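You operate a simulated robot arm through the tools that you are given. There is no shell and no other tool. Be economical: measure what you need, move in short steps, check, and stop when the job is done.

The job below is to be done with a simulated robot arm. You get a single attempt, and the scene is never put back.

## Task
Check the ring on the turntable and set the orange knob.
Fine: swing the steel arm on to it, press zero, turn the blue knob to its end and read the display; OK up to 0.05, else HOLD; leave the ring there and the arm away.

It is judged by the outcome, as a careful person would: the job done as asked, and still so three seconds after it is handed in. It fails if anything else is knocked over, pushed out of place, dropped, spilled or broken.

## Robot
A 7-joint arm with a two-finger parallel gripper, fixed in place. Base frame: the origin is at the foot of the arm, x ahead of it, y to its left, z up; the work surface is at about z = 0. Readings come in mm, degrees, newtons and seconds.
With the tool pointing down near the work surface it reaches from about 240 to 620 mm from the base axis. Its first joint turns from -66.0 to 66.0 degrees. Payload 2.6 kg.
Tool frame: the origin (TCP) lies between the finger pads and is the grasp point; the fingertips stand 30 mm ahead of it; z points along the fingers, y is the line along which they close. Largest opening 94 mm; finger width 28, thickness 10; the body of the gripper, 50 by 96 mm, starts 55 mm behind the TCP.
Orientation is that of the tool frame in the base frame, as [roll, pitch, yaw] about the fixed x, y, z axes, in that order (R = Rz(yaw) Ry(pitch) Rx(roll)). With the fingers straight down and closing along the base's y, the tool's x points along the base's -x, its y along +y and its z along -z.

## Interface
- The arm moves only by the tool play_rows. Its argument "targets" is a list of rows, each a list of 3 entries, a list of its own where there are three numbers: the shift along the tool's x, y, z in units of 30 mm (1.0 is 30 mm), then the turn, a rotation vector about the tool's x, y, z in units of 8 degrees (1.0 is 8 degrees), then the gripper command, from -1 (fully open) to 1 (shut), values between in proportion. In form: [[[dx, dy, dz], [wx, wy, wz], hand], ...]. A call has 1 to 12 rows; each row shifts and turns the commanded pose from where the row before left it, along the tool's axes as they then stand. A call with a number of a shift or a turn outside -1 to 1 is refused whole. Rows are played at 5 a second. More than 50 mm and 8.6 degrees between two rows, or a gripper value outside its range, and nothing of the call is played. Where a pose cannot be reached the arm comes as near as it can. A force on the tool above 40 N (or 10 N above the force at the start of the call, whichever is more), or a blocked arm, ends the call early, and 0.2 s more pass. The fingers move at their own pace (about 72 mm/s each) and stop on an object; they squeeze with about 36 N. The grip force told is the motor's: it shows also when the fingers shut on nothing. Time passes only in rows, and 0.2 s behind the last, so rows that do not move let the fingers close. It gives the time, the measured TCP pose, the force on the tool (base axes), the opening and the grip force at its end, in the units of the frame above (readings bear some noise).
- Cameras (640 x 400 px; columns grow to the right, rows downward): "scene" is fixed at [46, 437.5, 576.8]; the picture's right is [-0.69, -0.72, 0.00], its down [-0.32, 0.31, -0.89] and it looks along [0.65, -0.62, -0.45] (base axes); focal length 327 px, centre (320, 200). "wrist" rides on the gripper at [76, 14, -102] in the tool frame; the picture's right is [-0.18, 0.98, 0.00], its down [-0.75, -0.14, -0.64] and it looks along [-0.63, -0.12, 0.77] (tool axes); focal length 243 px, centre (320, 200). There is no depth. A picture from a camera that has moved, and an enlarged one, comes with that camera's place and axes in the base frame and with its lens.
- snapshot(camera): a new picture of that camera. It takes no simulated time.
- enlarge(camera, box): a new picture of the part [left, top, right, bottom] of that camera's present view, enlarged. It takes no simulated time.
- close_job(): hands the job in; it is judged then, once.

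Go step by step. Nothing tells you positions but the pictures and the camera data: compare them with the known pose of the tool, close in by small moves and look again before you grip or let go. The budget is 120 turns and 84 pictures, counting those below and the enlarged ones. Unless the task says otherwise, let go and move clear before handing in, and close with one line.

The tools are called after ">>>" as a command line: name --argument value ..., lists and objects as JSON in quotes. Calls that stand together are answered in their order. play_rows: Moves the arm, as the interface text tells. Its arguments: {"type":"object","properties":{"targets":{"type":"array"}},"required":["targets"]} The other tools are called the same way: snapshot (camera) takes a picture; enlarge (camera, box) takes an enlarged picture of a part of a camera's view; close_job () hands the job in.

At the start:

```text
time: 0.0
tcp_pos: [323.4, -108.1, 298.7]
ee_rot: [180.0, 0.1, 179.9]
wrist_force: [0.3, -0.2, 0.4]
finger_gap: 93.9
grip_force: 0.1
```

scene: 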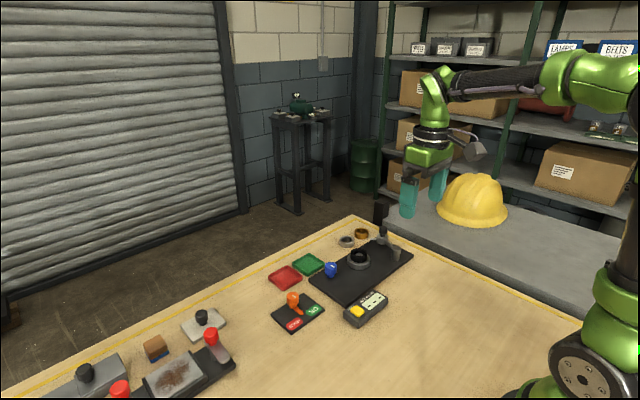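
wrist: 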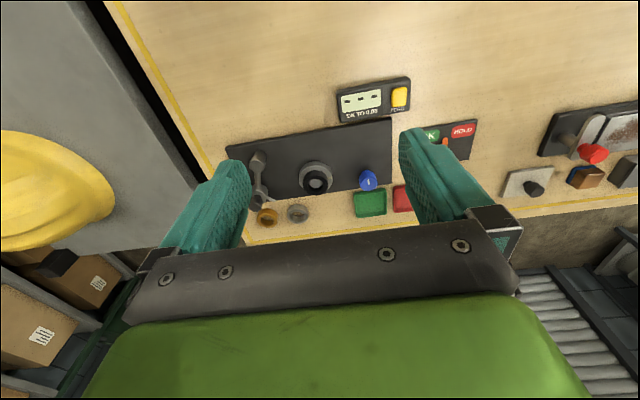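

I see a dark base plate with a turntable and ring, a steel arm on a post, a blue knob, a display box with a yellow button, and an orange knob with HOLD/OK. I'll look closer.

>>> enlarge --camera "scene" --box '[260, 210, 430, 340]'

>>> enlarge --camera "wrist" --box '[220, 60, 500, 240]'

```text
3.08 times, centred on (345, 275) of scene
camera zoom: at [46.0, 437.5, 576.8], right [-0.69, -0.72, 0.0], down [-0.32, 0.31, -0.89], along [0.65, -0.62, -0.45], focal length 1007 px, centre (243, -31)
```

zoom: 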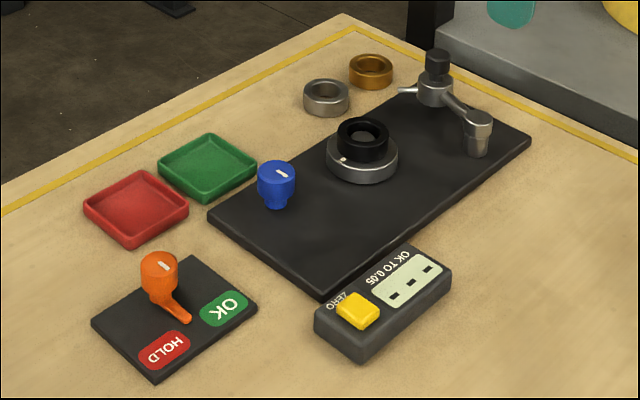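

```text
2.22 times, centred on (360, 150) of wrist
camera zoom: at [247.9, -94.2, 401.1], right [0.18, 0.98, 0.0], down [0.75, -0.14, 0.64], along [0.63, -0.12, -0.77], focal length 539 px, centre (231, 311)
```

zoom: 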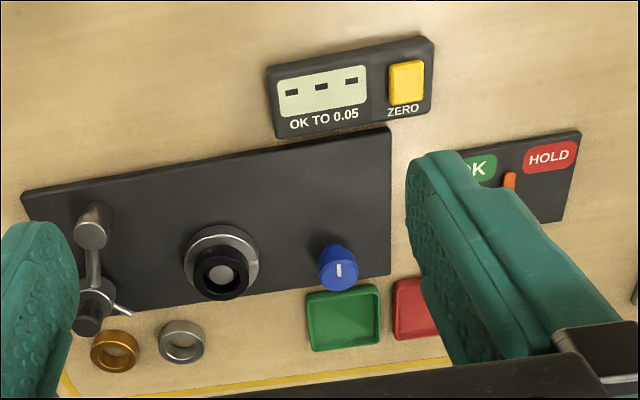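

The arm pivots on a post near (444,-238). Its black-capped free end is near (516,-268, z≈60) and the ring is near (498,-138). I'll move above the cap and look again.

>>> play_rows --targets '[[[-0.8, -0.66, 0.5], [0, 0, 0], -1], [[-0.8, -0.66, 0.5], [0, 0, 0], -1], [[-0.8, -0.66, 0.5], [0, 0, 0], -1], [[-0.8, -0.66, 0.5], [0, 0, 0], -1], [[-0.8, -0.66, 0.5], [0, 0, 0], -0.2], [[-0.8, -0.66, 0.5], [0, 0, 0], -0.2], [[-0.8, -0.66, 0.5], [0, 0, 0], -0.2], [[-0.7, -0.66, 0.5], [0, 0, 0], -0.2]]'

>>> snapshot --camera "wrist"

>>> enlarge --camera "scene" --box '[320, 180, 440, 290]'

```text
time: 1.8
tcp_pos: [514.8, -265.5, 175.5]
ee_rot: [-180.0, 0.0, -180.0]
wrist_force: [0.7, 0.0, -0.3]
finger_gap: 56.1
grip_force: 0.0
```

```text
79 pictures are left
camera wrist: at [437.3, -251.2, 278.4], right [0.18, 0.98, 0.0], down [0.75, -0.14, 0.64], along [0.63, -0.12, -0.77], focal length 243 px, centre (320, 200)
```

wrist: 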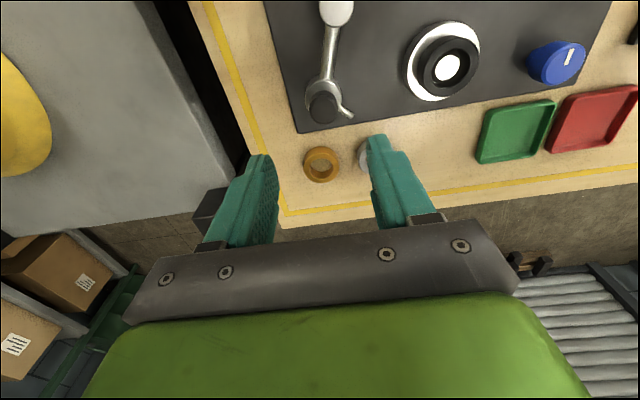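

```text
3.64 times, centred on (380, 235) of scene
camera zoom: at [45.9, 437.6, 576.8], right [-0.69, -0.72, 0.0], down [-0.32, 0.31, -0.89], along [0.65, -0.62, -0.45], focal length 1190 px, centre (102, 73)
```

zoom: 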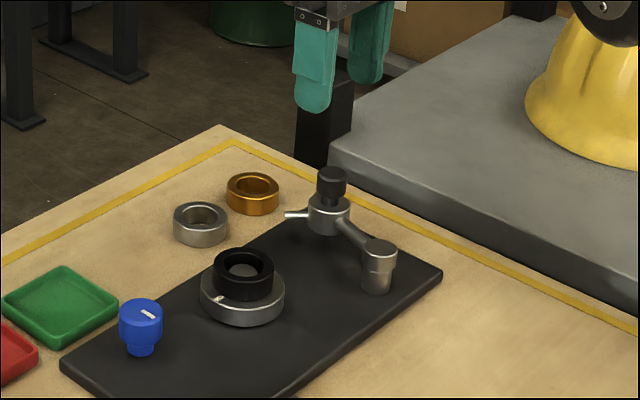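

Triangulating puts the cap axis at about (510,-261) with its top at z≈73, the pivot at about (446,-240) and the ring at about (504,-150). I'll lower the open fingers around the cap.

>>> play_rows --targets '[[[0.16, 0.15, 0.6], [0, 0, 0], -0.1], [[0, 0, 0.8], [0, 0, 0], -0.1], [[0, 0, 0.7], [0, 0, 0], -0.1], [[0, 0, 0.4], [0, 0, 0], -0.1]]'

>>> snapshot --camera "wrist"

>>> enlarge --camera "scene" --box '[320, 180, 440, 290]'

```text
time: 2.8
tcp_pos: [508.6, -260.5, 102.9]
ee_rot: [-180.0, 0.0, 179.9]
wrist_force: [0.0, 0.1, 0.4]
finger_gap: 51.8
grip_force: 0.0
```

```text
77 pictures are left
camera wrist: at [433.0, -247.0, 205.5], right [0.18, 0.98, 0.0], down [0.75, -0.14, 0.64], along [0.63, -0.12, -0.77], focal length 243 px, centre (320, 200)
```

wrist: 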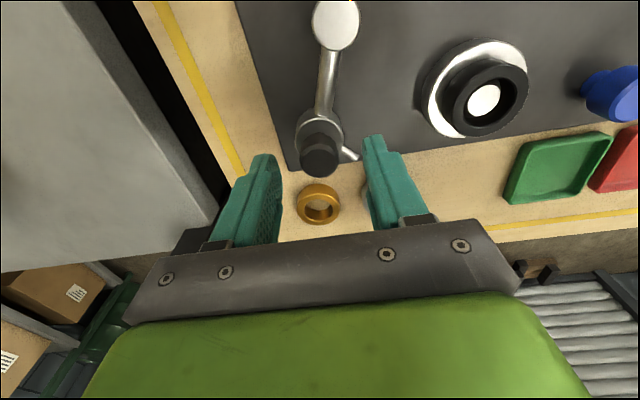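

```text
3.64 times, centred on (380, 235) of scene
camera zoom: at [46.0, 437.5, 576.8], right [-0.69, -0.72, 0.0], down [-0.32, 0.31, -0.89], along [0.65, -0.62, -0.45], focal length 1190 px, centre (102, 73)
```

zoom: 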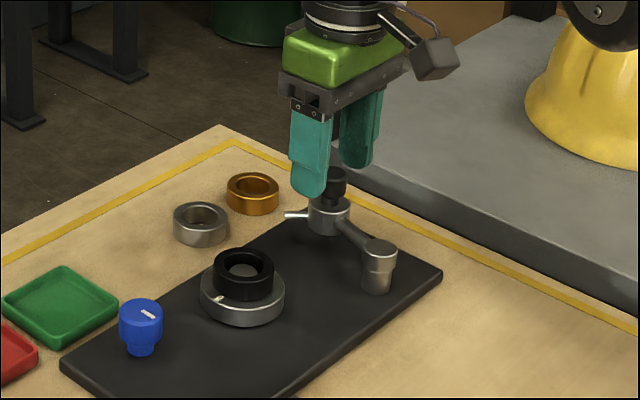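

The cap is centred between the fingers. I'll go down a bit more, close to a loose fit and look.

>>> play_rows --targets '[[[0, 0, 0.45], [0, 0, 0], 0.3], [[0, 0, 0], [0, 0, 0], 0.36], [[0, 0, 0], [0, 0, 0], 0.36]]'

>>> snapshot --camera "wrist"

>>> enlarge --camera "scene" --box '[320, 180, 440, 290]'

```text
time: 3.6
tcp_pos: [507.8, -261.9, 92.1]
ee_rot: [180.0, -0.1, -180.0]
wrist_force: [-0.1, -1.1, 0.4]
finger_gap: 30.2
grip_force: 0.1
```

```text
75 pictures are left
camera wrist: at [432.4, -248.1, 192.8], right [0.18, 0.98, 0.0], down [0.75, -0.14, 0.64], along [0.63, -0.12, -0.77], focal length 243 px, centre (320, 200)
```

wrist: 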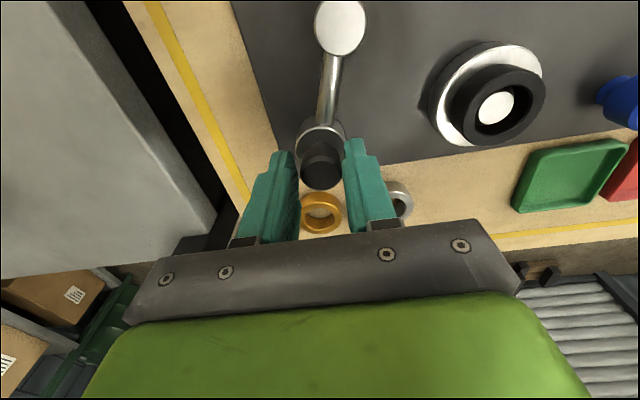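

```text
3.64 times, centred on (380, 235) of scene
camera zoom: at [46.0, 437.5, 576.8], right [-0.69, -0.72, 0.0], down [-0.32, 0.31, -0.89], along [0.65, -0.62, -0.45], focal length 1190 px, centre (102, 73)
```

zoom: 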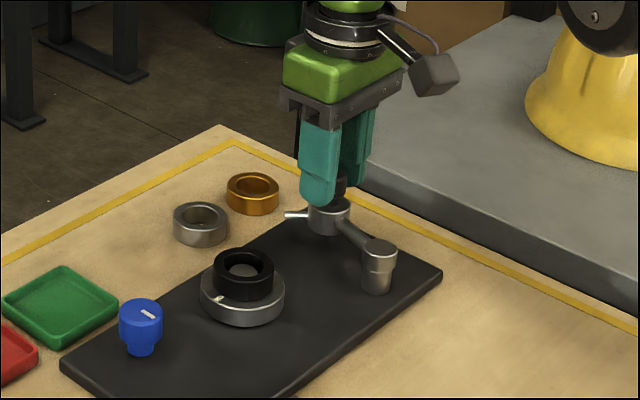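

The fingers straddle the cap loosely. I'll swing it part of the way along the arc.

>>> play_rows --targets '[[[-0.1, 0.33, 0], [0, 0, 0], 0.36], [[-0.03, 0.35, 0], [0, 0, 0], 0.36], [[0.02, 0.31, 0], [0, 0, 0], 0.36], [[0.05, 0.27, 0], [0, 0, 0], 0.36]]'

>>> snapshot --camera "wrist"

>>> enlarge --camera "scene" --box '[320, 200, 430, 330]'

```text
time: 4.6
tcp_pos: [509.0, -223.2, 90.3]
ee_rot: [179.9, 0.0, -180.0]
wrist_force: [-0.5, -0.7, -0.2]
finger_gap: 29.9
grip_force: 0.6
```

```text
73 pictures are left
camera wrist: at [432.4, -209.5, 193.5], right [0.18, 0.98, 0.0], down [0.75, -0.14, 0.64], along [0.63, -0.12, -0.77], focal length 243 px, centre (320, 200)
```

wrist: 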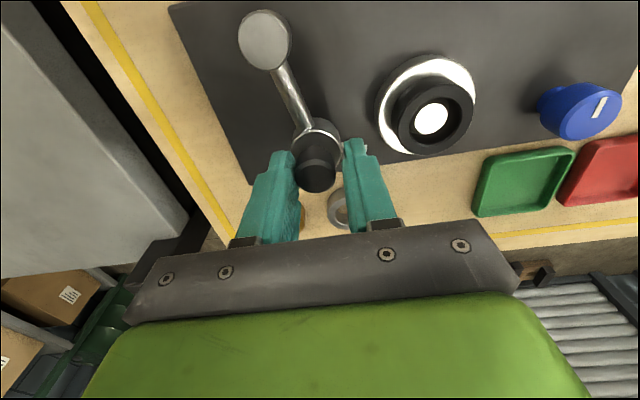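

```text
3.08 times, centred on (375, 265) of scene
camera zoom: at [46.0, 437.5, 576.8], right [-0.69, -0.72, 0.0], down [-0.32, 0.31, -0.89], along [0.65, -0.62, -0.45], focal length 1007 px, centre (151, 0)
```

zoom: 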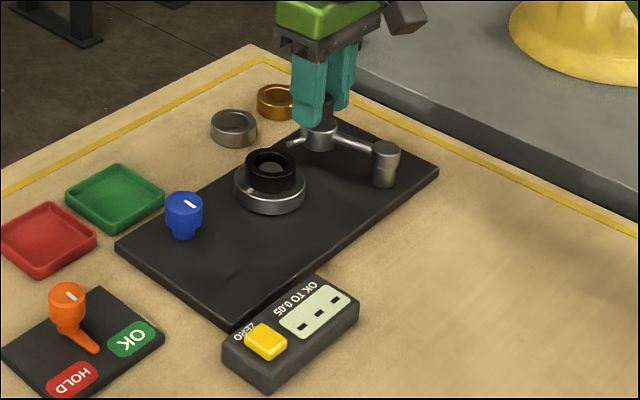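

The swing works. I'll continue in small steps toward the ring.

>>> play_rows --targets '[[[0.07, 0.26, 0], [0, 0, 0], 0.36], [[0.1, 0.22, 0], [0, 0, 0], 0.36]]'

>>> snapshot --camera "wrist"

>>> enlarge --camera "scene" --box '[320, 200, 430, 330]'

```text
time: 5.2
tcp_pos: [504.6, -208.9, 89.9]
ee_rot: [-180.0, 0.0, 180.0]
wrist_force: [0.3, -0.1, -0.5]
finger_gap: 30.2
grip_force: 0.1
```

```text
71 pictures are left
camera wrist: at [427.9, -195.6, 192.6], right [0.18, 0.98, 0.0], down [0.75, -0.14, 0.64], along [0.63, -0.12, -0.77], focal length 243 px, centre (320, 200)
```

wrist: 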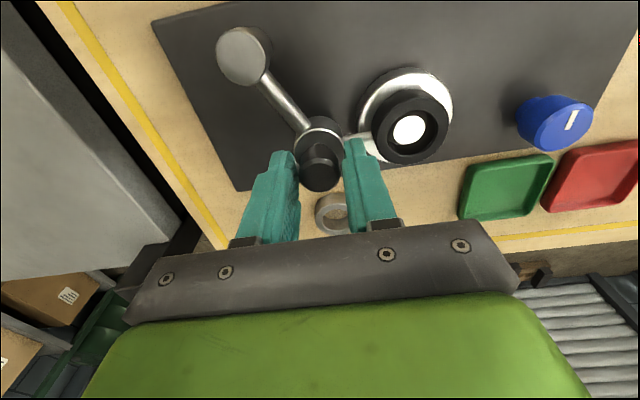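

```text
3.08 times, centred on (375, 265) of scene
camera zoom: at [46.0, 437.5, 576.8], right [-0.69, -0.72, 0.0], down [-0.32, 0.31, -0.89], along [0.65, -0.62, -0.45], focal length 1007 px, centre (151, 0)
```

zoom: 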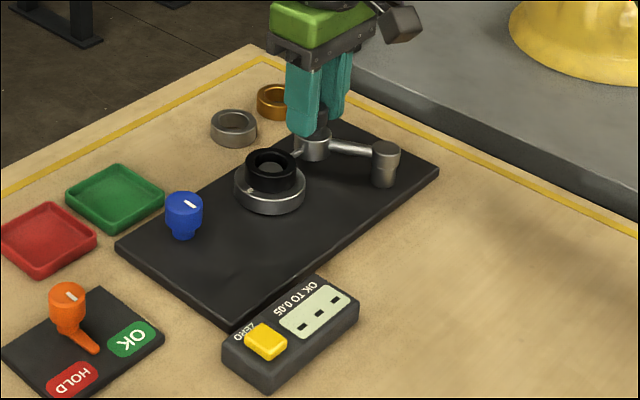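

The stylus tip is close to the ring and the display still shows "---". I'll take smaller steps.

>>> play_rows --targets '[[[0.05, 0.1, 0], [0, 0, 0], 0.36], [[0, 0, 0], [0, 0, 0], 0.36]]'

>>> enlarge --camera "scene" --box '[330, 220, 420, 330]'

```text
time: 5.8
tcp_pos: [502.6, -206.8, 91.2]
ee_rot: [180.0, 0.0, 180.0]
wrist_force: [1.0, -1.1, 0.3]
finger_gap: 30.7
grip_force: 0.9
```

```text
3.64 times, centred on (375, 275) of scene
camera zoom: at [46.0, 437.5, 576.8], right [-0.69, -0.72, 0.0], down [-0.32, 0.31, -0.89], along [0.65, -0.62, -0.45], focal length 1190 px, centre (120, -73)
```

zoom: 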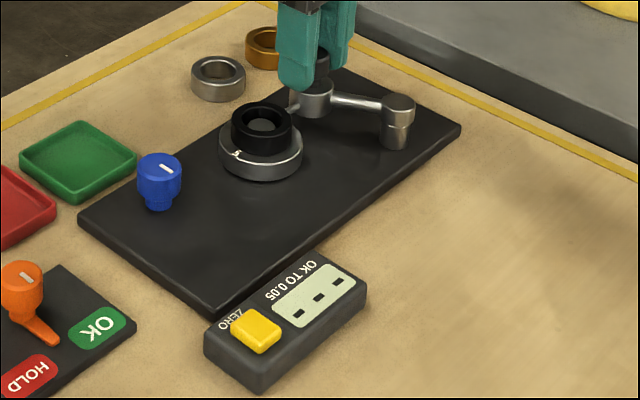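

There's no reading yet and only about 1 N of force. I'll go on in 3 mm steps.

>>> play_rows --targets '[[[0.05, 0.08, 0], [0, 0, 0], 0.36], [[0, 0, 0], [0, 0, 0], 0.36]]'

>>> enlarge --camera "scene" --box '[330, 220, 420, 330]'

>>> enlarge --camera "wrist" --box '[200, 20, 480, 220]'

```text
time: 6.4
tcp_pos: [501.1, -204.6, 90.2]
ee_rot: [-179.9, 0.1, 180.0]
wrist_force: [0.8, -6.9, 1.6]
finger_gap: 33.2
grip_force: 3.3
```

```text
3.64 times, centred on (375, 275) of scene
camera zoom: at [46.0, 437.5, 576.8], right [-0.69, -0.72, 0.0], down [-0.32, 0.31, -0.89], along [0.65, -0.62, -0.45], focal length 1190 px, centre (120, -73)
```

zoom: 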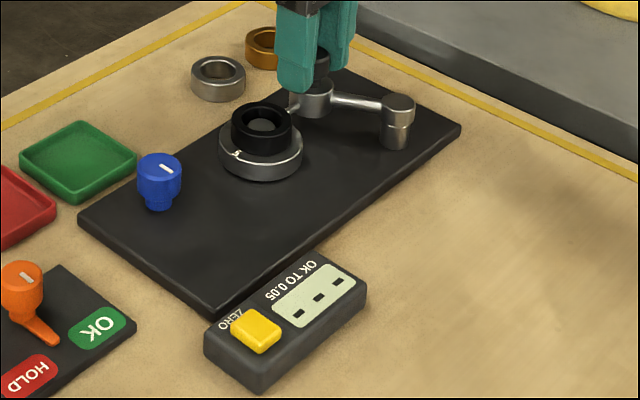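

```text
2.00 times, centred on (340, 120) of wrist
camera zoom: at [425.9, -191.1, 192.5], right [0.18, 0.98, 0.0], down [0.75, -0.14, 0.64], along [0.63, -0.12, -0.77], focal length 485 px, centre (280, 360)
```

zoom: 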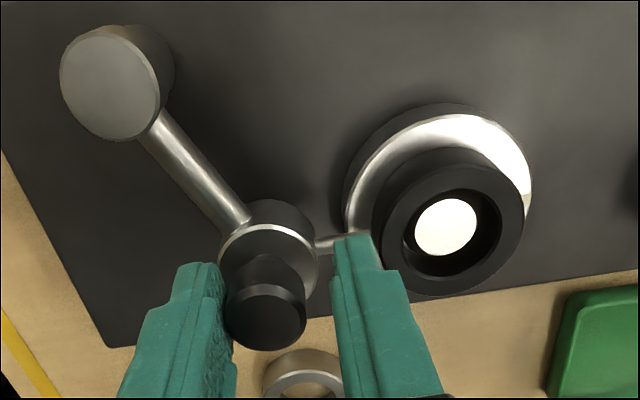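

Resistance has appeared (7 N) and the arm stays put, so the stylus seems to be against the ring. I'll ease off, lift clear and look.

>>> play_rows --targets '[[[0, -0.08, 0], [0, 0, 0], 0.3], [[0, 0, -0.4], [0, 0, 0], 0.2], [[0, 0, -1], [0, 0, 0], 0], [[0, 0, -1], [0, 0, 0], 0]]'

>>> enlarge --camera "scene" --box '[330, 220, 420, 330]'

>>> enlarge --camera "wrist" --box '[200, 0, 480, 200]'

```text
time: 7.4
tcp_pos: [503.4, -204.4, 163.0]
ee_rot: [-180.0, 0.1, 180.0]
wrist_force: [1.2, 0.8, 0.3]
finger_gap: 46.8
grip_force: 0.0
```

```text
3.64 times, centred on (375, 275) of scene
camera zoom: at [46.0, 437.5, 576.8], right [-0.69, -0.72, 0.0], down [-0.32, 0.31, -0.89], along [0.65, -0.62, -0.45], focal length 1190 px, centre (120, -73)
```

zoom: 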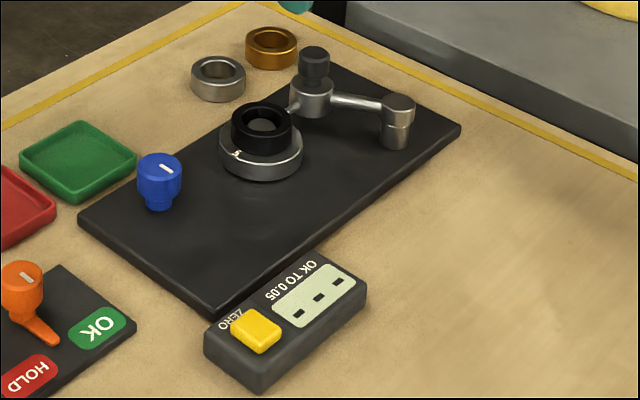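

```text
2.00 times, centred on (340, 100) of wrist
camera zoom: at [426.4, -191.3, 265.2], right [0.18, 0.98, 0.0], down [0.75, -0.14, 0.64], along [0.63, -0.12, -0.77], focal length 485 px, centre (280, 400)
```

zoom: 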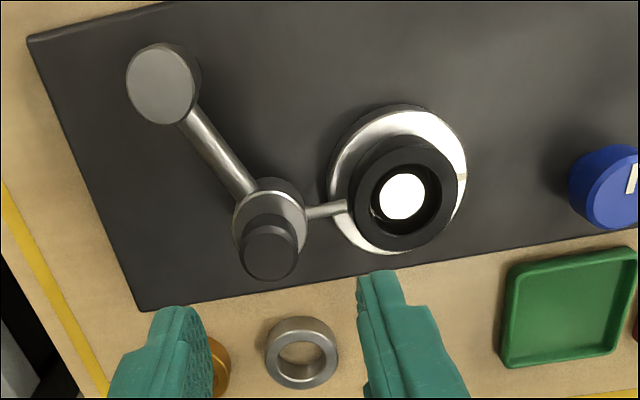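

The stylus rests on the ring. Next I'll close the fingers and go above the yellow ZERO button at about (381,0).

>>> play_rows --targets '[[[0.51, 0.85, 0], [0, 0, 0], 0.5], [[0.51, 0.85, 0], [0, 0, 0], 1], [[0.51, 0.85, 0], [0, 0, 0], 1], [[0.51, 0.85, 0], [0, 0, 0], 1], [[0.51, 0.85, 0], [0, 0, 0], 1], [[0.51, 0.85, 0], [0, 0, 0], 1], [[0.51, 0.85, 0.5], [0, 0, 0], 1], [[0.5, 0.85, 0.7], [0, 0, 0], 1], [[0, 0, 0], [0, 0, 0], 1]]'

>>> snapshot --camera "wrist"

>>> enlarge --camera "scene" --box '[310, 240, 410, 340]'

```text
time: 9.4
tcp_pos: [378.7, -0.6, 126.7]
ee_rot: [-179.9, 0.0, 180.0]
wrist_force: [0.7, -0.1, 0.3]
finger_gap: 0.0
grip_force: 32.6
```

```text
64 pictures are left
camera wrist: at [302.9, 11.7, 228.6], right [0.18, 0.98, 0.0], down [0.75, -0.14, 0.64], along [0.63, -0.12, -0.77], focal length 243 px, centre (320, 200)
```

wrist: 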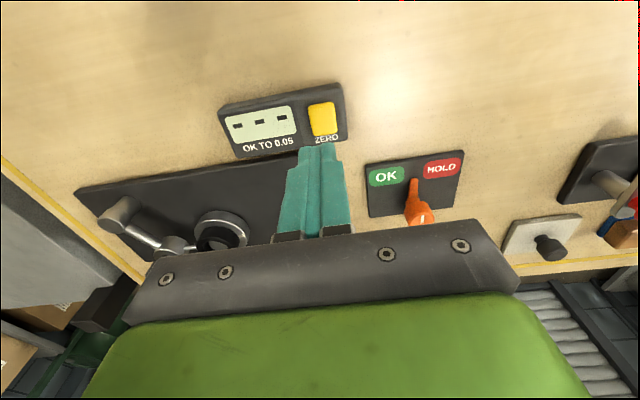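

```text
4.00 times, centred on (360, 290) of scene
camera zoom: at [45.9, 437.5, 576.8], right [-0.69, -0.72, 0.0], down [-0.32, 0.31, -0.89], along [0.65, -0.62, -0.45], focal length 1309 px, centre (160, -160)
```

zoom: 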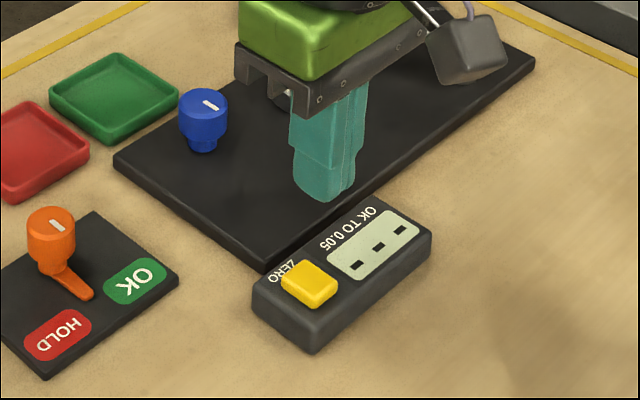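

The button is at about (382,-1) with its top at z≈26. I'll descend, then press gently.

>>> play_rows --targets '[[[-0.1, 0, 0.9], [0, 0, 0], 1], [[0, 0, 0.7], [0, 0, 0], 1], [[0, 0, 0.3], [0, 0, 0], 1], [[0, 0, 0.15], [0, 0, 0], 1]]'

>>> enlarge --camera "scene" --box '[310, 240, 410, 340]'

>>> enlarge --camera "wrist" --box '[180, 50, 460, 230]'

```text
time: 10.4
tcp_pos: [383.0, -3.0, 64.0]
ee_rot: [179.8, 0.0, 180.0]
wrist_force: [0.4, -0.5, 0.5]
finger_gap: 0.0
grip_force: 33.6
```

```text
4.00 times, centred on (360, 290) of scene
camera zoom: at [46.0, 437.5, 576.8], right [-0.69, -0.72, 0.0], down [-0.32, 0.31, -0.89], along [0.65, -0.62, -0.45], focal length 1309 px, centre (160, -160)
```

zoom: 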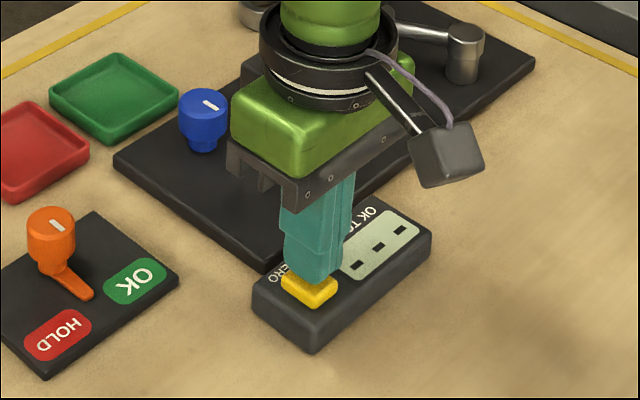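

```text
2.22 times, centred on (320, 140) of wrist
camera zoom: at [306.7, 11.0, 167.4], right [0.18, 0.98, 0.0], down [0.75, -0.14, 0.64], along [0.63, -0.12, -0.77], focal length 539 px, centre (320, 333)
```

zoom: 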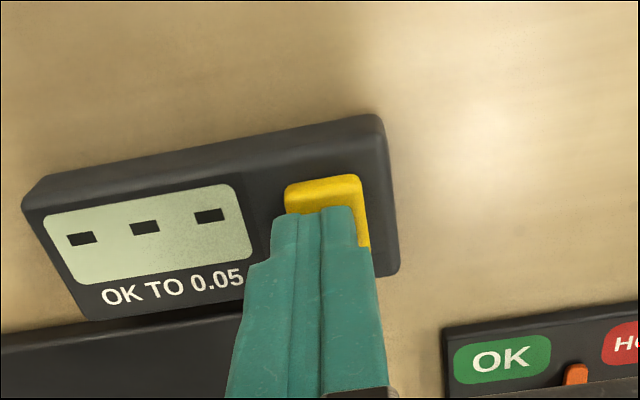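

The fingertip hovers over the button. I'll press down slowly.

>>> play_rows --targets '[[[0.05, 0.07, 0.15], [0, 0, 0], 1], [[0, 0, 0.1], [0, 0, 0], 1], [[0, 0, 0.1], [0, 0, 0], 1], [[0, 0, 0.05], [0, 0, 0], 1]]'

>>> enlarge --camera "wrist" --box '[180, 50, 460, 230]'

```text
time: 11.4
tcp_pos: [381.2, -1.0, 54.0]
ee_rot: [180.0, 0.0, -179.9]
wrist_force: [-5.6, 0.1, 20.0]
finger_gap: 0.0
grip_force: 33.1
```

```text
2.22 times, centred on (320, 140) of wrist
camera zoom: at [305.2, 12.6, 156.0], right [0.18, 0.98, 0.0], down [0.75, -0.14, 0.64], along [0.63, -0.12, -0.77], focal length 539 px, centre (320, 333)
```

zoom: 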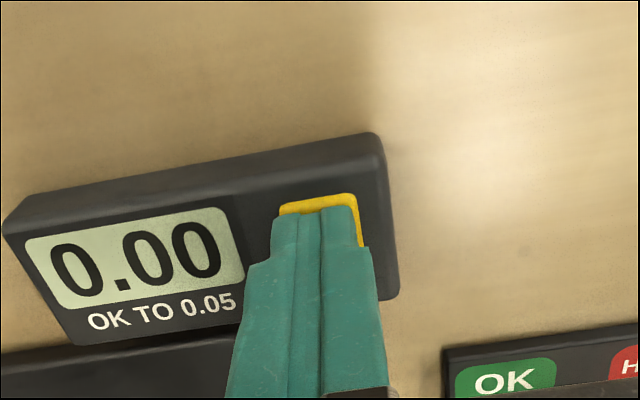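

The display reads 0.00. I'll lift off and go above the blue knob.

>>> play_rows --targets '[[[0, 0, -0.5], [0, 0, 0], 1], [[0, 0, -1], [0, 0, 0], 1], [[0, 0, -1], [0, 0, 0], 0.5], [[-0.7, -0.3, -1], [0, 0, 0], -0.2], [[-0.9, -0.37, 0], [0, 0, 0], -0.2], [[-0.9, -0.37, 0], [0, 0, 0], -0.2], [[-0.9, -0.37, 0], [0, 0, 0], -0.2], [[-0.9, -0.37, 0], [0, 0, 0], -0.2]]'

>>> snapshot --camera "wrist"

>>> enlarge --camera "scene" --box '[270, 200, 400, 330]'

```text
time: 13.2
tcp_pos: [513.2, -52.4, 159.7]
ee_rot: [180.0, 0.0, -180.0]
wrist_force: [-0.1, 0.3, -0.8]
finger_gap: 56.4
grip_force: 0.1
```

```text
59 pictures are left
camera wrist: at [436.9, -38.6, 261.4], right [0.18, 0.98, 0.0], down [0.75, -0.14, 0.64], along [0.63, -0.12, -0.77], focal length 243 px, centre (320, 200)
```

wrist: 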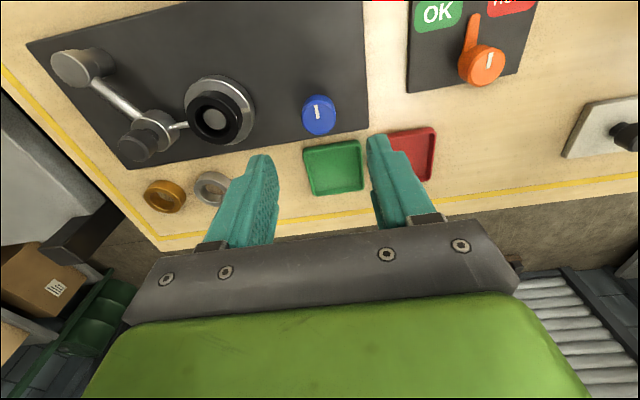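

```text
3.08 times, centred on (335, 265) of scene
camera zoom: at [45.9, 437.5, 576.8], right [-0.69, -0.72, 0.0], down [-0.32, 0.31, -0.89], along [0.65, -0.62, -0.45], focal length 1007 px, centre (274, 0)
```

zoom: 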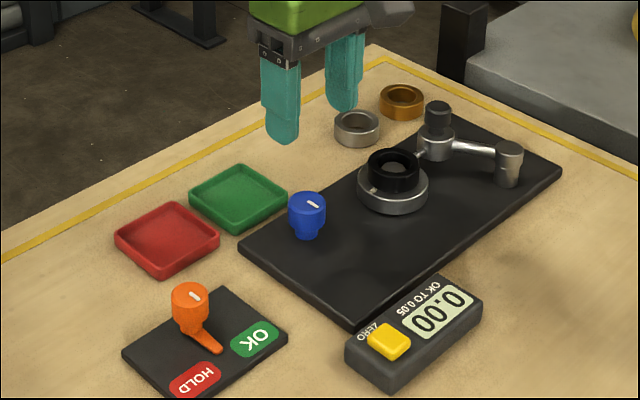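

The display holds 0.00. The blue knob is at about (515,-53), about 30 mm across, with its top at z≈48. I'll descend around it.

>>> play_rows --targets '[[[-0.08, -0.03, 0.9], [0, 0, 0], -0.2], [[0, 0, 0.9], [0, 0, 0], -0.2], [[0, 0, 0.7], [0, 0, 0], -0.2], [[0, 0, 0.5], [0, 0, 0], -0.2]]'

>>> snapshot --camera "wrist"

>>> enlarge --camera "scene" --box '[270, 200, 400, 330]'

```text
time: 14.2
tcp_pos: [512.8, -54.4, 67.9]
ee_rot: [-180.0, 0.1, 179.9]
wrist_force: [0.2, -0.2, -0.9]
finger_gap: 56.3
grip_force: 0.0
```

```text
57 pictures are left
camera wrist: at [437.7, -39.8, 170.4], right [0.18, 0.98, 0.0], down [0.75, -0.14, 0.64], along [0.63, -0.12, -0.77], focal length 243 px, centre (320, 200)
```

wrist: 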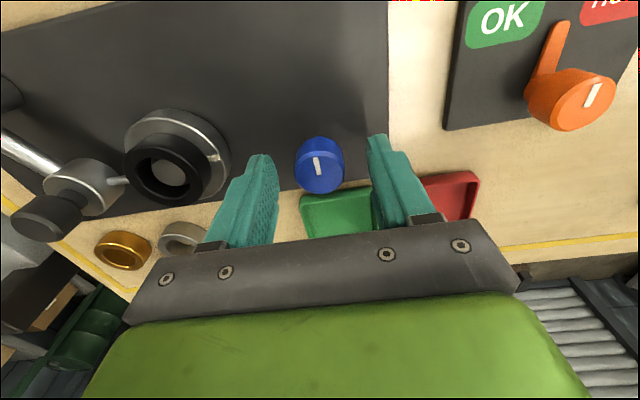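

```text
3.08 times, centred on (335, 265) of scene
camera zoom: at [46.0, 437.5, 576.8], right [-0.69, -0.72, 0.0], down [-0.32, 0.31, -0.89], along [0.65, -0.62, -0.45], focal length 1007 px, centre (274, 0)
```

zoom: 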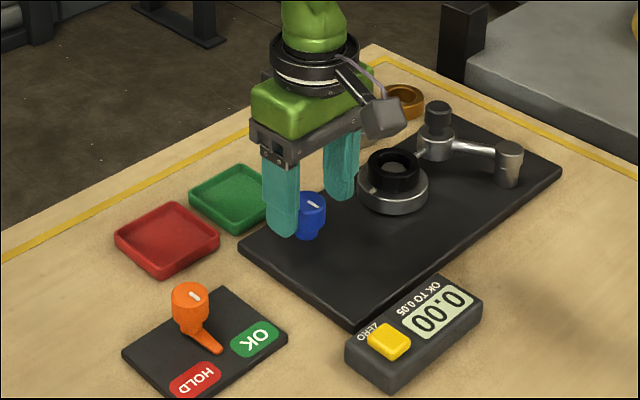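

The knob is centred. I'll go down 6 mm and grip.

>>> play_rows --targets '[[[0, 0, 0.2], [0, 0, 0], 0], [[0, 0, 0], [0, 0, 0], 1], [[0, 0, 0], [0, 0, 0], 1], [[0, 0, 0], [0, 0, 0], 1]]'

>>> snapshot --camera "wrist"

```text
time: 15.2
tcp_pos: [514.6, -54.9, 61.7]
ee_rot: [-179.9, 0.0, 179.9]
wrist_force: [2.2, -5.3, -2.8]
finger_gap: 31.5
grip_force: 45.4
```

```text
55 pictures are left
camera wrist: at [437.3, -41.0, 164.2], right [0.18, 0.98, 0.0], down [0.75, -0.14, 0.64], along [0.63, -0.12, -0.77], focal length 243 px, centre (320, 200)
```

wrist: 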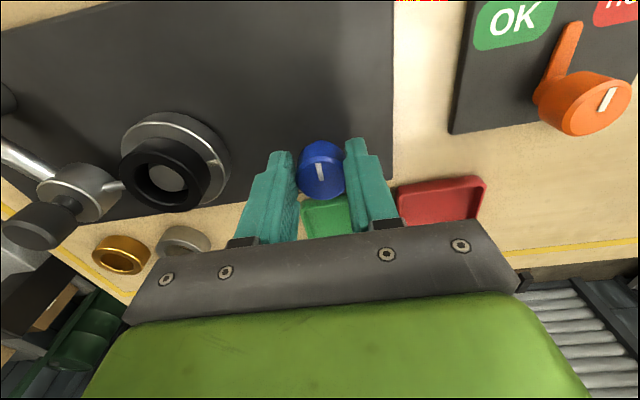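

The knob is gripped at 31.5 mm. I'll try a 12° turn about tool +z (clockwise from above).

>>> play_rows --targets '[[[0, 0, 0], [0, 0, 0.5], 1], [[0, 0, 0], [0, 0, 0.5], 1], [[0, 0, 0], [0, 0, 0.5], 1]]'

>>> enlarge --camera "scene" --box '[270, 200, 400, 330]'

>>> snapshot --camera "wrist"

```text
time: 16.0
tcp_pos: [513.7, -52.8, 62.1]
ee_rot: [-180.0, 0.0, 168.0]
wrist_force: [-0.4, -0.3, 0.7]
finger_gap: 31.7
grip_force: 44.8
```

```text
3.08 times, centred on (335, 265) of scene
camera zoom: at [45.9, 437.6, 576.8], right [-0.69, -0.72, 0.0], down [-0.32, 0.31, -0.89], along [0.65, -0.62, -0.45], focal length 1007 px, centre (274, 0)
```

zoom: 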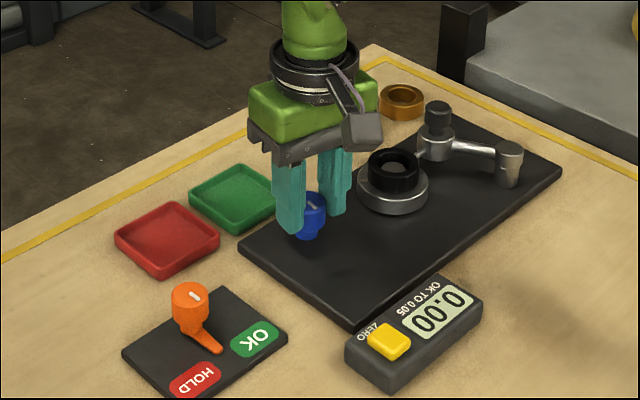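

```text
53 pictures are left
camera wrist: at [442.1, -24.4, 164.2], right [0.38, 0.92, 0.0], down [0.71, -0.29, 0.64], along [0.59, -0.25, -0.77], focal length 243 px, centre (320, 200)
```

wrist: 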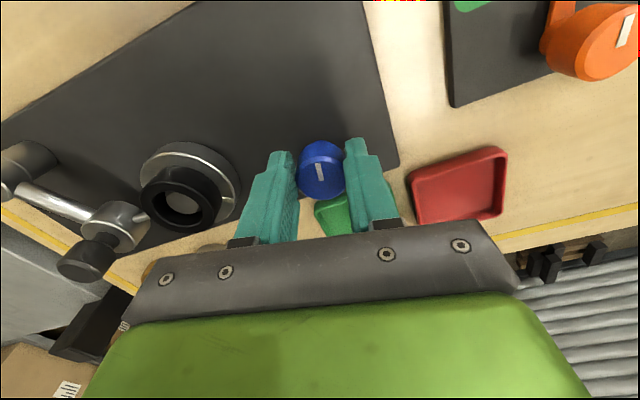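

The knob follows, so I'll continue in this direction.

>>> play_rows --targets '[[[0, 0, 0], [0, 0, 0.6], 1], [[0, 0, 0], [0, 0, 0.6], 1], [[0, 0, 0], [0, 0, 0.6], 1], [[0, 0, 0], [0, 0, 0.6], 1], [[0, 0, 0], [0, 0, 0.6], 1], [[0, 0, 0], [0, 0, 0.6], 1], [[0, 0, 0], [0, 0, 0.6], 1], [[0, 0, 0], [0, 0, 0.6], 1]]'

>>> enlarge --camera "scene" --box '[270, 200, 400, 330]'

>>> snapshot --camera "wrist"

```text
time: 17.6
tcp_pos: [514.4, -50.7, 61.4]
ee_rot: [179.5, 0.0, 136.4]
wrist_force: [3.0, 0.8, 0.2]
finger_gap: 31.7
grip_force: 45.4
stopped in row 7: the force on the tool passed its limit (the readings are from after the stop); the commanded pose is now the measured one
```

```text
3.08 times, centred on (335, 265) of scene
camera zoom: at [46.0, 437.5, 576.8], right [-0.69, -0.72, 0.0], down [-0.32, 0.31, -0.89], along [0.65, -0.62, -0.45], focal length 1007 px, centre (274, 0)
```

zoom: 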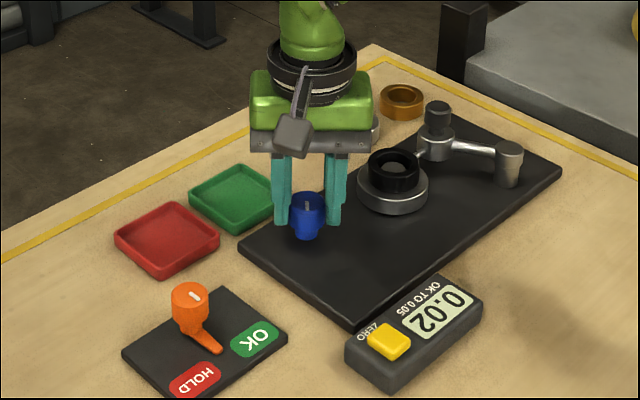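

```text
51 pictures are left
camera wrist: at [469.1, 10.9, 164.3], right [0.81, 0.58, 0.01], down [0.44, -0.63, 0.64], along [0.38, -0.52, -0.77], focal length 243 px, centre (320, 200)
```

wrist: 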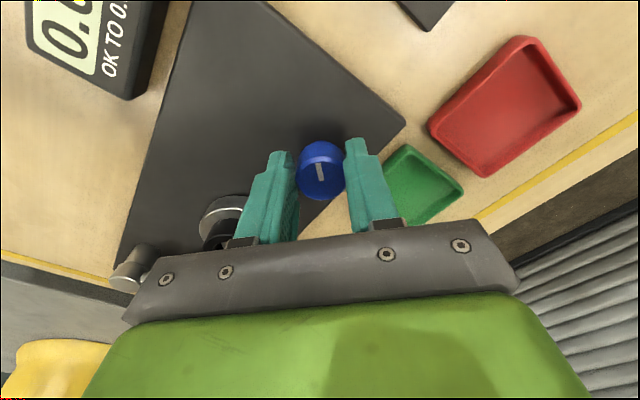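

The turn stopped at about 44° and the display reads 0.02. I must find out whether this is the real end or only side-load, so I'll relax the grip, regrip and look at the turntable.

>>> play_rows --targets '[[[0, 0, 0], [0, 0, 0], 0.1], [[0, 0, 0], [0, 0, 0], 0.1]]'

>>> enlarge --camera "scene" --box '[310, 220, 400, 330]'

>>> snapshot --camera "wrist"

```text
time: 18.2
tcp_pos: [515.4, -51.7, 62.1]
ee_rot: [179.5, 0.0, 136.5]
wrist_force: [-0.4, -0.7, -0.7]
finger_gap: 42.3
grip_force: 0.1
```

```text
3.64 times, centred on (355, 275) of scene
camera zoom: at [46.0, 437.5, 576.8], right [-0.69, -0.72, 0.0], down [-0.32, 0.31, -0.89], along [0.65, -0.62, -0.45], focal length 1190 px, centre (193, -73)
```

zoom: 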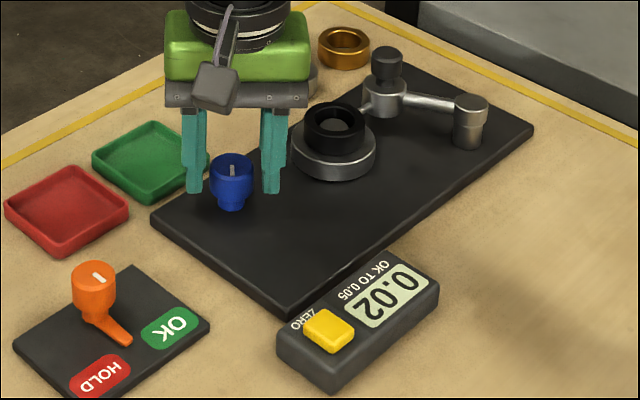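

```text
49 pictures are left
camera wrist: at [469.1, 10.8, 164.3], right [0.81, 0.58, 0.01], down [0.44, -0.63, 0.64], along [0.38, -0.52, -0.77], focal length 243 px, centre (320, 200)
```

wrist: 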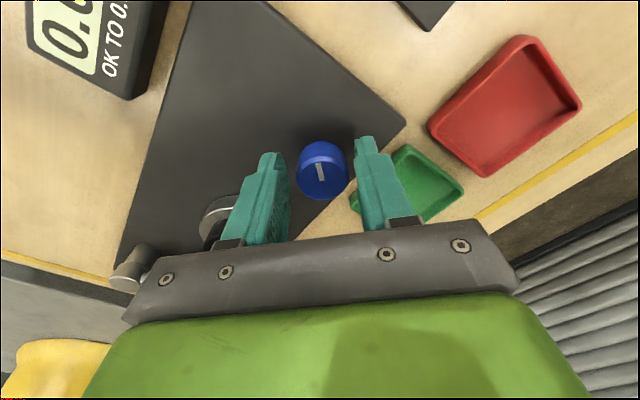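

The knob stays put when released and the turntable mark has moved. I'll regrip and test gently whether it turns further.

>>> play_rows --targets '[[[0, 0, 0], [0, 0, 0], 1], [[0, 0, 0], [0, 0, 0], 1], [[0, 0, 0], [0, 0, 0], 1], [[0, 0, 0], [0, 0, 0.4], 1], [[0, 0, 0], [0, 0, 0.4], 1], [[0, 0, 0], [0, 0, 0.4], 1], [[0, 0, 0], [0, 0, 0.4], 1]]'

>>> enlarge --camera "scene" --box '[310, 220, 400, 330]'

```text
time: 19.8
tcp_pos: [516.0, -50.2, 61.7]
ee_rot: [179.4, 0.0, 123.7]
wrist_force: [21.7, 3.6, -18.8]
finger_gap: 31.6
grip_force: 44.8
```

```text
3.64 times, centred on (355, 275) of scene
camera zoom: at [46.1, 437.5, 576.8], right [-0.69, -0.72, 0.0], down [-0.32, 0.31, -0.89], along [0.65, -0.62, -0.45], focal length 1190 px, centre (193, -73)
```

zoom: 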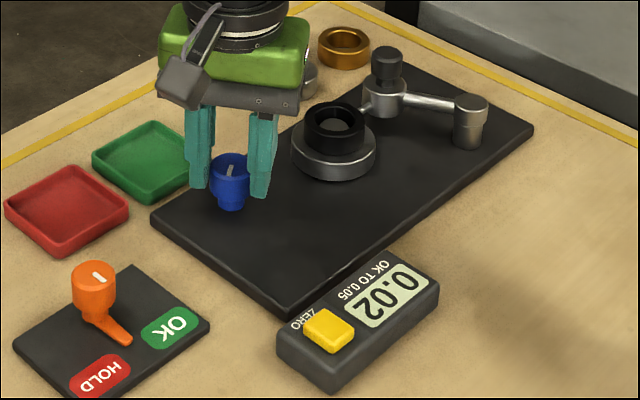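

It still turns, so that wasn't the end, but side force builds up. I'll release, regrip and turn in shorter bites.

>>> play_rows --targets '[[[0, 0, 0], [0, 0, 0], 0.1], [[0, 0, 0], [0, 0, 0], 0.1], [[0, 0, 0], [0, 0, 0], 1], [[0, 0, 0], [0, 0, 0], 1], [[0, 0, 0], [0, 0, 0], 1]]'

>>> snapshot --camera "wrist"

```text
time: 21.0
tcp_pos: [515.7, -49.8, 63.9]
ee_rot: [179.3, 0.0, 123.6]
wrist_force: [10.1, 4.2, 0.3]
finger_gap: 31.9
grip_force: 45.1
```

```text
47 pictures are left
camera wrist: at [484.8, 20.4, 165.6], right [0.92, 0.39, 0.01], down [0.29, -0.71, 0.64], along [0.26, -0.59, -0.77], focal length 243 px, centre (320, 200)
```

wrist: 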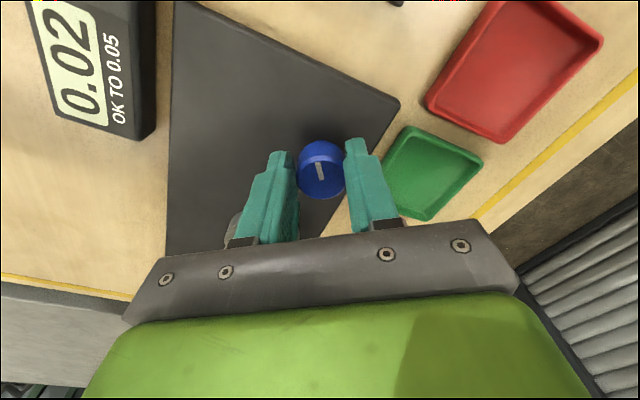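

The grip force is biased along the closing axis, so I'll shift about 1.5 mm along tool +y and continue turning.

>>> play_rows --targets '[[[0, 0.05, 0], [0, 0, 0], 1], [[0, 0, 0], [0, 0, 0.4], 1], [[0, 0, 0], [0, 0, 0.4], 1], [[0, 0, 0], [0, 0, 0.4], 1], [[0, 0, 0], [0, 0, 0.4], 1], [[0, 0, 0], [0, 0, 0.4], 1]]'

>>> enlarge --camera "wrist" --box '[0, 0, 440, 270]'

```text
time: 22.4
tcp_pos: [519.5, -49.3, 63.2]
ee_rot: [179.2, -0.3, 107.5]
wrist_force: [5.7, 4.6, 21.7]
finger_gap: 32.0
grip_force: 44.8
```

```text
1.45 times, centred on (220, 135) of wrist
camera zoom: at [507.2, 26.7, 165.8], right [0.99, 0.12, 0.01], down [0.08, -0.77, 0.64], along [0.09, -0.63, -0.77], focal length 353 px, centre (466, 294)
```

zoom: 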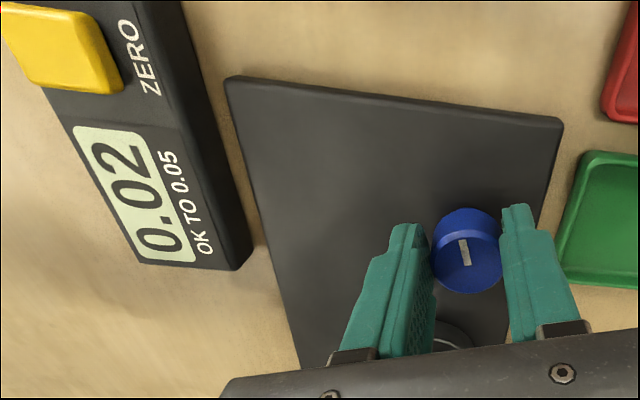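

The knob still follows and the total is now about 72°. I'll relieve the force by regripping and continue.

>>> play_rows --targets '[[[0, 0, 0], [0, 0, 0], 0.1], [[0, 0, 0], [0, 0, 0], 0.1], [[0, 0, 0], [0, 0, 0], 1], [[0, 0, 0], [0, 0, 0], 1], [[0, 0, 0], [0, 0, 0], 1], [[0, 0, 0], [0, 0, 0.4], 1], [[0, 0, 0], [0, 0, 0.4], 1], [[0, 0, 0], [0, 0, 0.4], 1], [[0, 0, 0], [0, 0, 0.4], 1], [[0, 0, 0], [0, 0, 0.4], 1], [[0, 0, 0], [0, 0, 0.4], 1]]'

>>> enlarge --camera "wrist" --box '[0, 0, 440, 270]'

```text
time: 24.0
tcp_pos: [518.4, -49.4, 61.4]
ee_rot: [179.1, -0.2, 102.5]
wrist_force: [4.3, -0.4, -2.6]
finger_gap: 31.8
grip_force: 45.1
stopped in row 7: the force on the tool passed its limit (the readings are from after the stop); the commanded pose is now the measured one
```

```text
1.45 times, centred on (220, 135) of wrist
camera zoom: at [514.1, 27.8, 164.0], right [1.0, 0.03, 0.01], down [0.02, -0.77, 0.64], along [0.03, -0.64, -0.77], focal length 353 px, centre (466, 294)
```

zoom: 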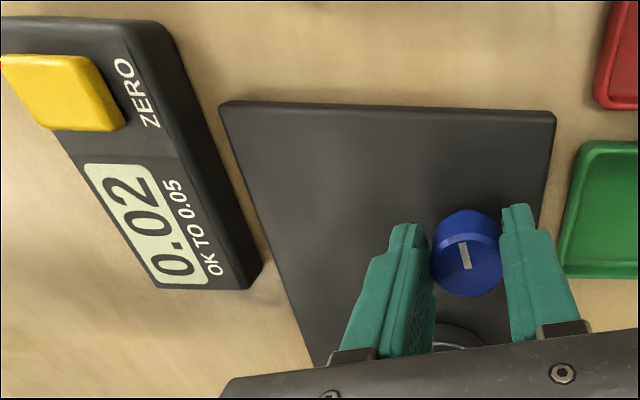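

It stopped again at about 78°. I'll check for contact with neighbouring things before going on.

>>> enlarge --camera "scene" --box '[290, 210, 400, 330]'

>>> snapshot --camera "wrist"

```text
3.33 times, centred on (345, 270) of scene
camera zoom: at [46.0, 437.5, 576.8], right [-0.69, -0.72, 0.0], down [-0.32, 0.31, -0.89], along [0.65, -0.62, -0.45], focal length 1091 px, centre (237, -33)
```

zoom: 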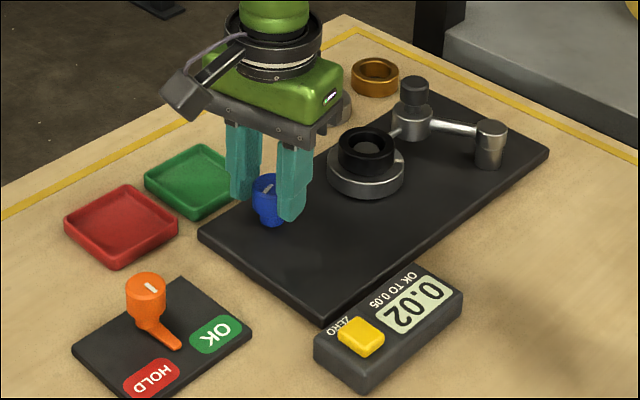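

```text
43 pictures are left
camera wrist: at [514.1, 27.8, 164.0], right [1.0, 0.03, 0.01], down [0.02, -0.77, 0.64], along [0.03, -0.64, -0.77], focal length 243 px, centre (320, 200)
```

wrist: 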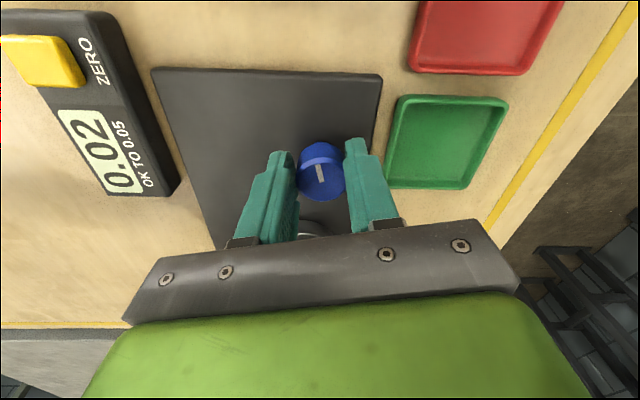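

Nothing is touching the neighbours. I'll release, regrip and go on in small steps.

>>> play_rows --targets '[[[0, 0, 0], [0, 0, 0], 0.1], [[0, 0, 0], [0, 0, 0], 0.1], [[0, 0, 0], [0, 0, 0], 1], [[0, 0, 0], [0, 0, 0], 1], [[0, 0, 0], [0, 0, 0], 1]]'

>>> play_rows --targets '[[[0, 0, 0], [0, 0, 0.25], 1], [[0, 0, 0], [0, 0, 0.25], 1], [[0, 0, 0], [0, 0, 0.25], 1], [[0, 0, 0], [0, 0, 0.25], 1]]'

>>> enlarge --camera "wrist" --box '[0, 0, 440, 270]'

```text
time: 25.2
tcp_pos: [517.4, -47.9, 61.4]
ee_rot: [179.0, -0.2, 102.6]
wrist_force: [3.3, 0.9, -0.3]
finger_gap: 31.9
grip_force: 45.0
```

```text
time: 26.2
tcp_pos: [518.8, -48.2, 61.1]
ee_rot: [179.1, -0.4, 94.5]
wrist_force: [6.1, 5.3, 1.4]
finger_gap: 31.7
grip_force: 44.8
```

```text
1.45 times, centred on (220, 135) of wrist
camera zoom: at [525.7, 27.4, 164.4], right [0.99, -0.11, 0.01], down [-0.09, -0.77, 0.63], along [-0.06, -0.63, -0.77], focal length 353 px, centre (466, 294)
```

zoom: 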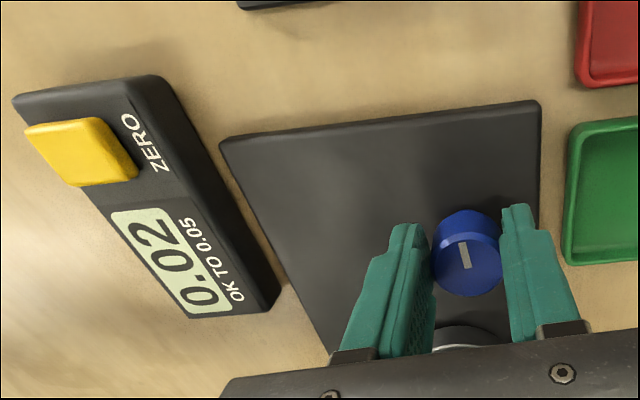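

It turns freely in small steps. I'll continue.

>>> play_rows --targets '[[[0, 0, 0], [0, 0, 0.3], 1], [[0, 0, 0], [0, 0, 0.3], 1], [[0, 0, 0], [0, 0, 0.3], 1], [[0, 0, 0], [0, 0, 0.3], 1], [[0, 0, 0], [0, 0, 0.3], 1], [[0, 0, 0], [0, 0, 0.3], 1], [[0, 0, 0], [0, 0, 0.3], 1], [[0, 0, 0], [0, 0, 0.3], 1]]'

>>> enlarge --camera "wrist" --box '[0, 0, 440, 270]'

```text
time: 27.0
tcp_pos: [521.3, -49.1, 60.9]
ee_rot: [178.9, -0.3, 87.9]
wrist_force: [4.5, 0.5, -2.0]
finger_gap: 31.6
grip_force: 44.9
stopped in row 4: the force on the tool passed its limit (the readings are from after the stop); the commanded pose is now the measured one
```

```text
1.45 times, centred on (220, 135) of wrist
camera zoom: at [534.6, 26.1, 164.6], right [0.98, -0.22, 0.02], down [-0.18, -0.75, 0.63], along [-0.13, -0.62, -0.77], focal length 353 px, centre (466, 294)
```

zoom: 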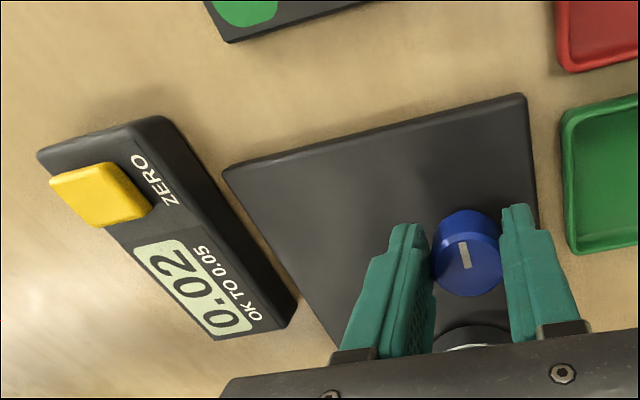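

Total is about 92°. I'll regrip and test again whether this is a stop.

>>> play_rows --targets '[[[0, 0, 0], [0, 0, 0], 0.1], [[0, 0, 0], [0, 0, 0], 0.1], [[0, 0, 0], [0, 0, 0], 1], [[0, 0, 0], [0, 0, 0], 1], [[0, 0, 0], [0, 0, 0], 1]]'

>>> play_rows --targets '[[[0, 0, 0], [0, 0, 0.25], 1], [[0, 0, 0], [0, 0, 0.25], 1], [[0, 0, 0], [0, 0, 0.25], 1], [[0, 0, 0], [0, 0, 0.25], 1]]'

>>> enlarge --camera "wrist" --box '[0, 0, 440, 270]'

```text
time: 28.2
tcp_pos: [519.7, -48.5, 62.2]
ee_rot: [178.8, -0.4, 88.0]
wrist_force: [4.0, -0.4, -1.6]
finger_gap: 31.7
grip_force: 45.4
```

```text
time: 29.2
tcp_pos: [520.2, -47.9, 61.4]
ee_rot: [178.8, -0.3, 80.1]
wrist_force: [30.0, -4.9, -16.0]
finger_gap: 31.8
grip_force: 44.7
```

```text
1.45 times, centred on (220, 135) of wrist
camera zoom: at [545.1, 23.2, 164.8], right [0.94, -0.35, 0.02], down [-0.28, -0.72, 0.63], along [-0.21, -0.6, -0.77], focal length 353 px, centre (466, 294)
```

zoom: 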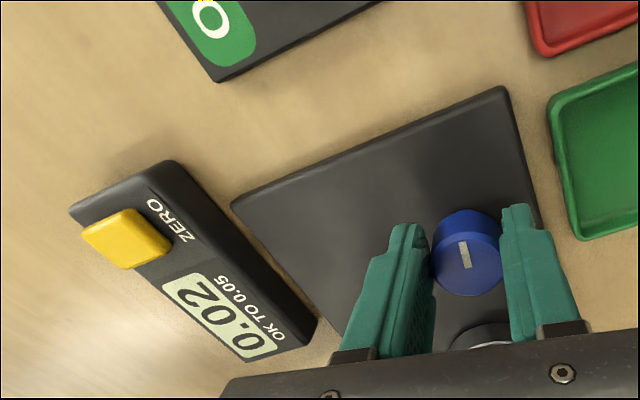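

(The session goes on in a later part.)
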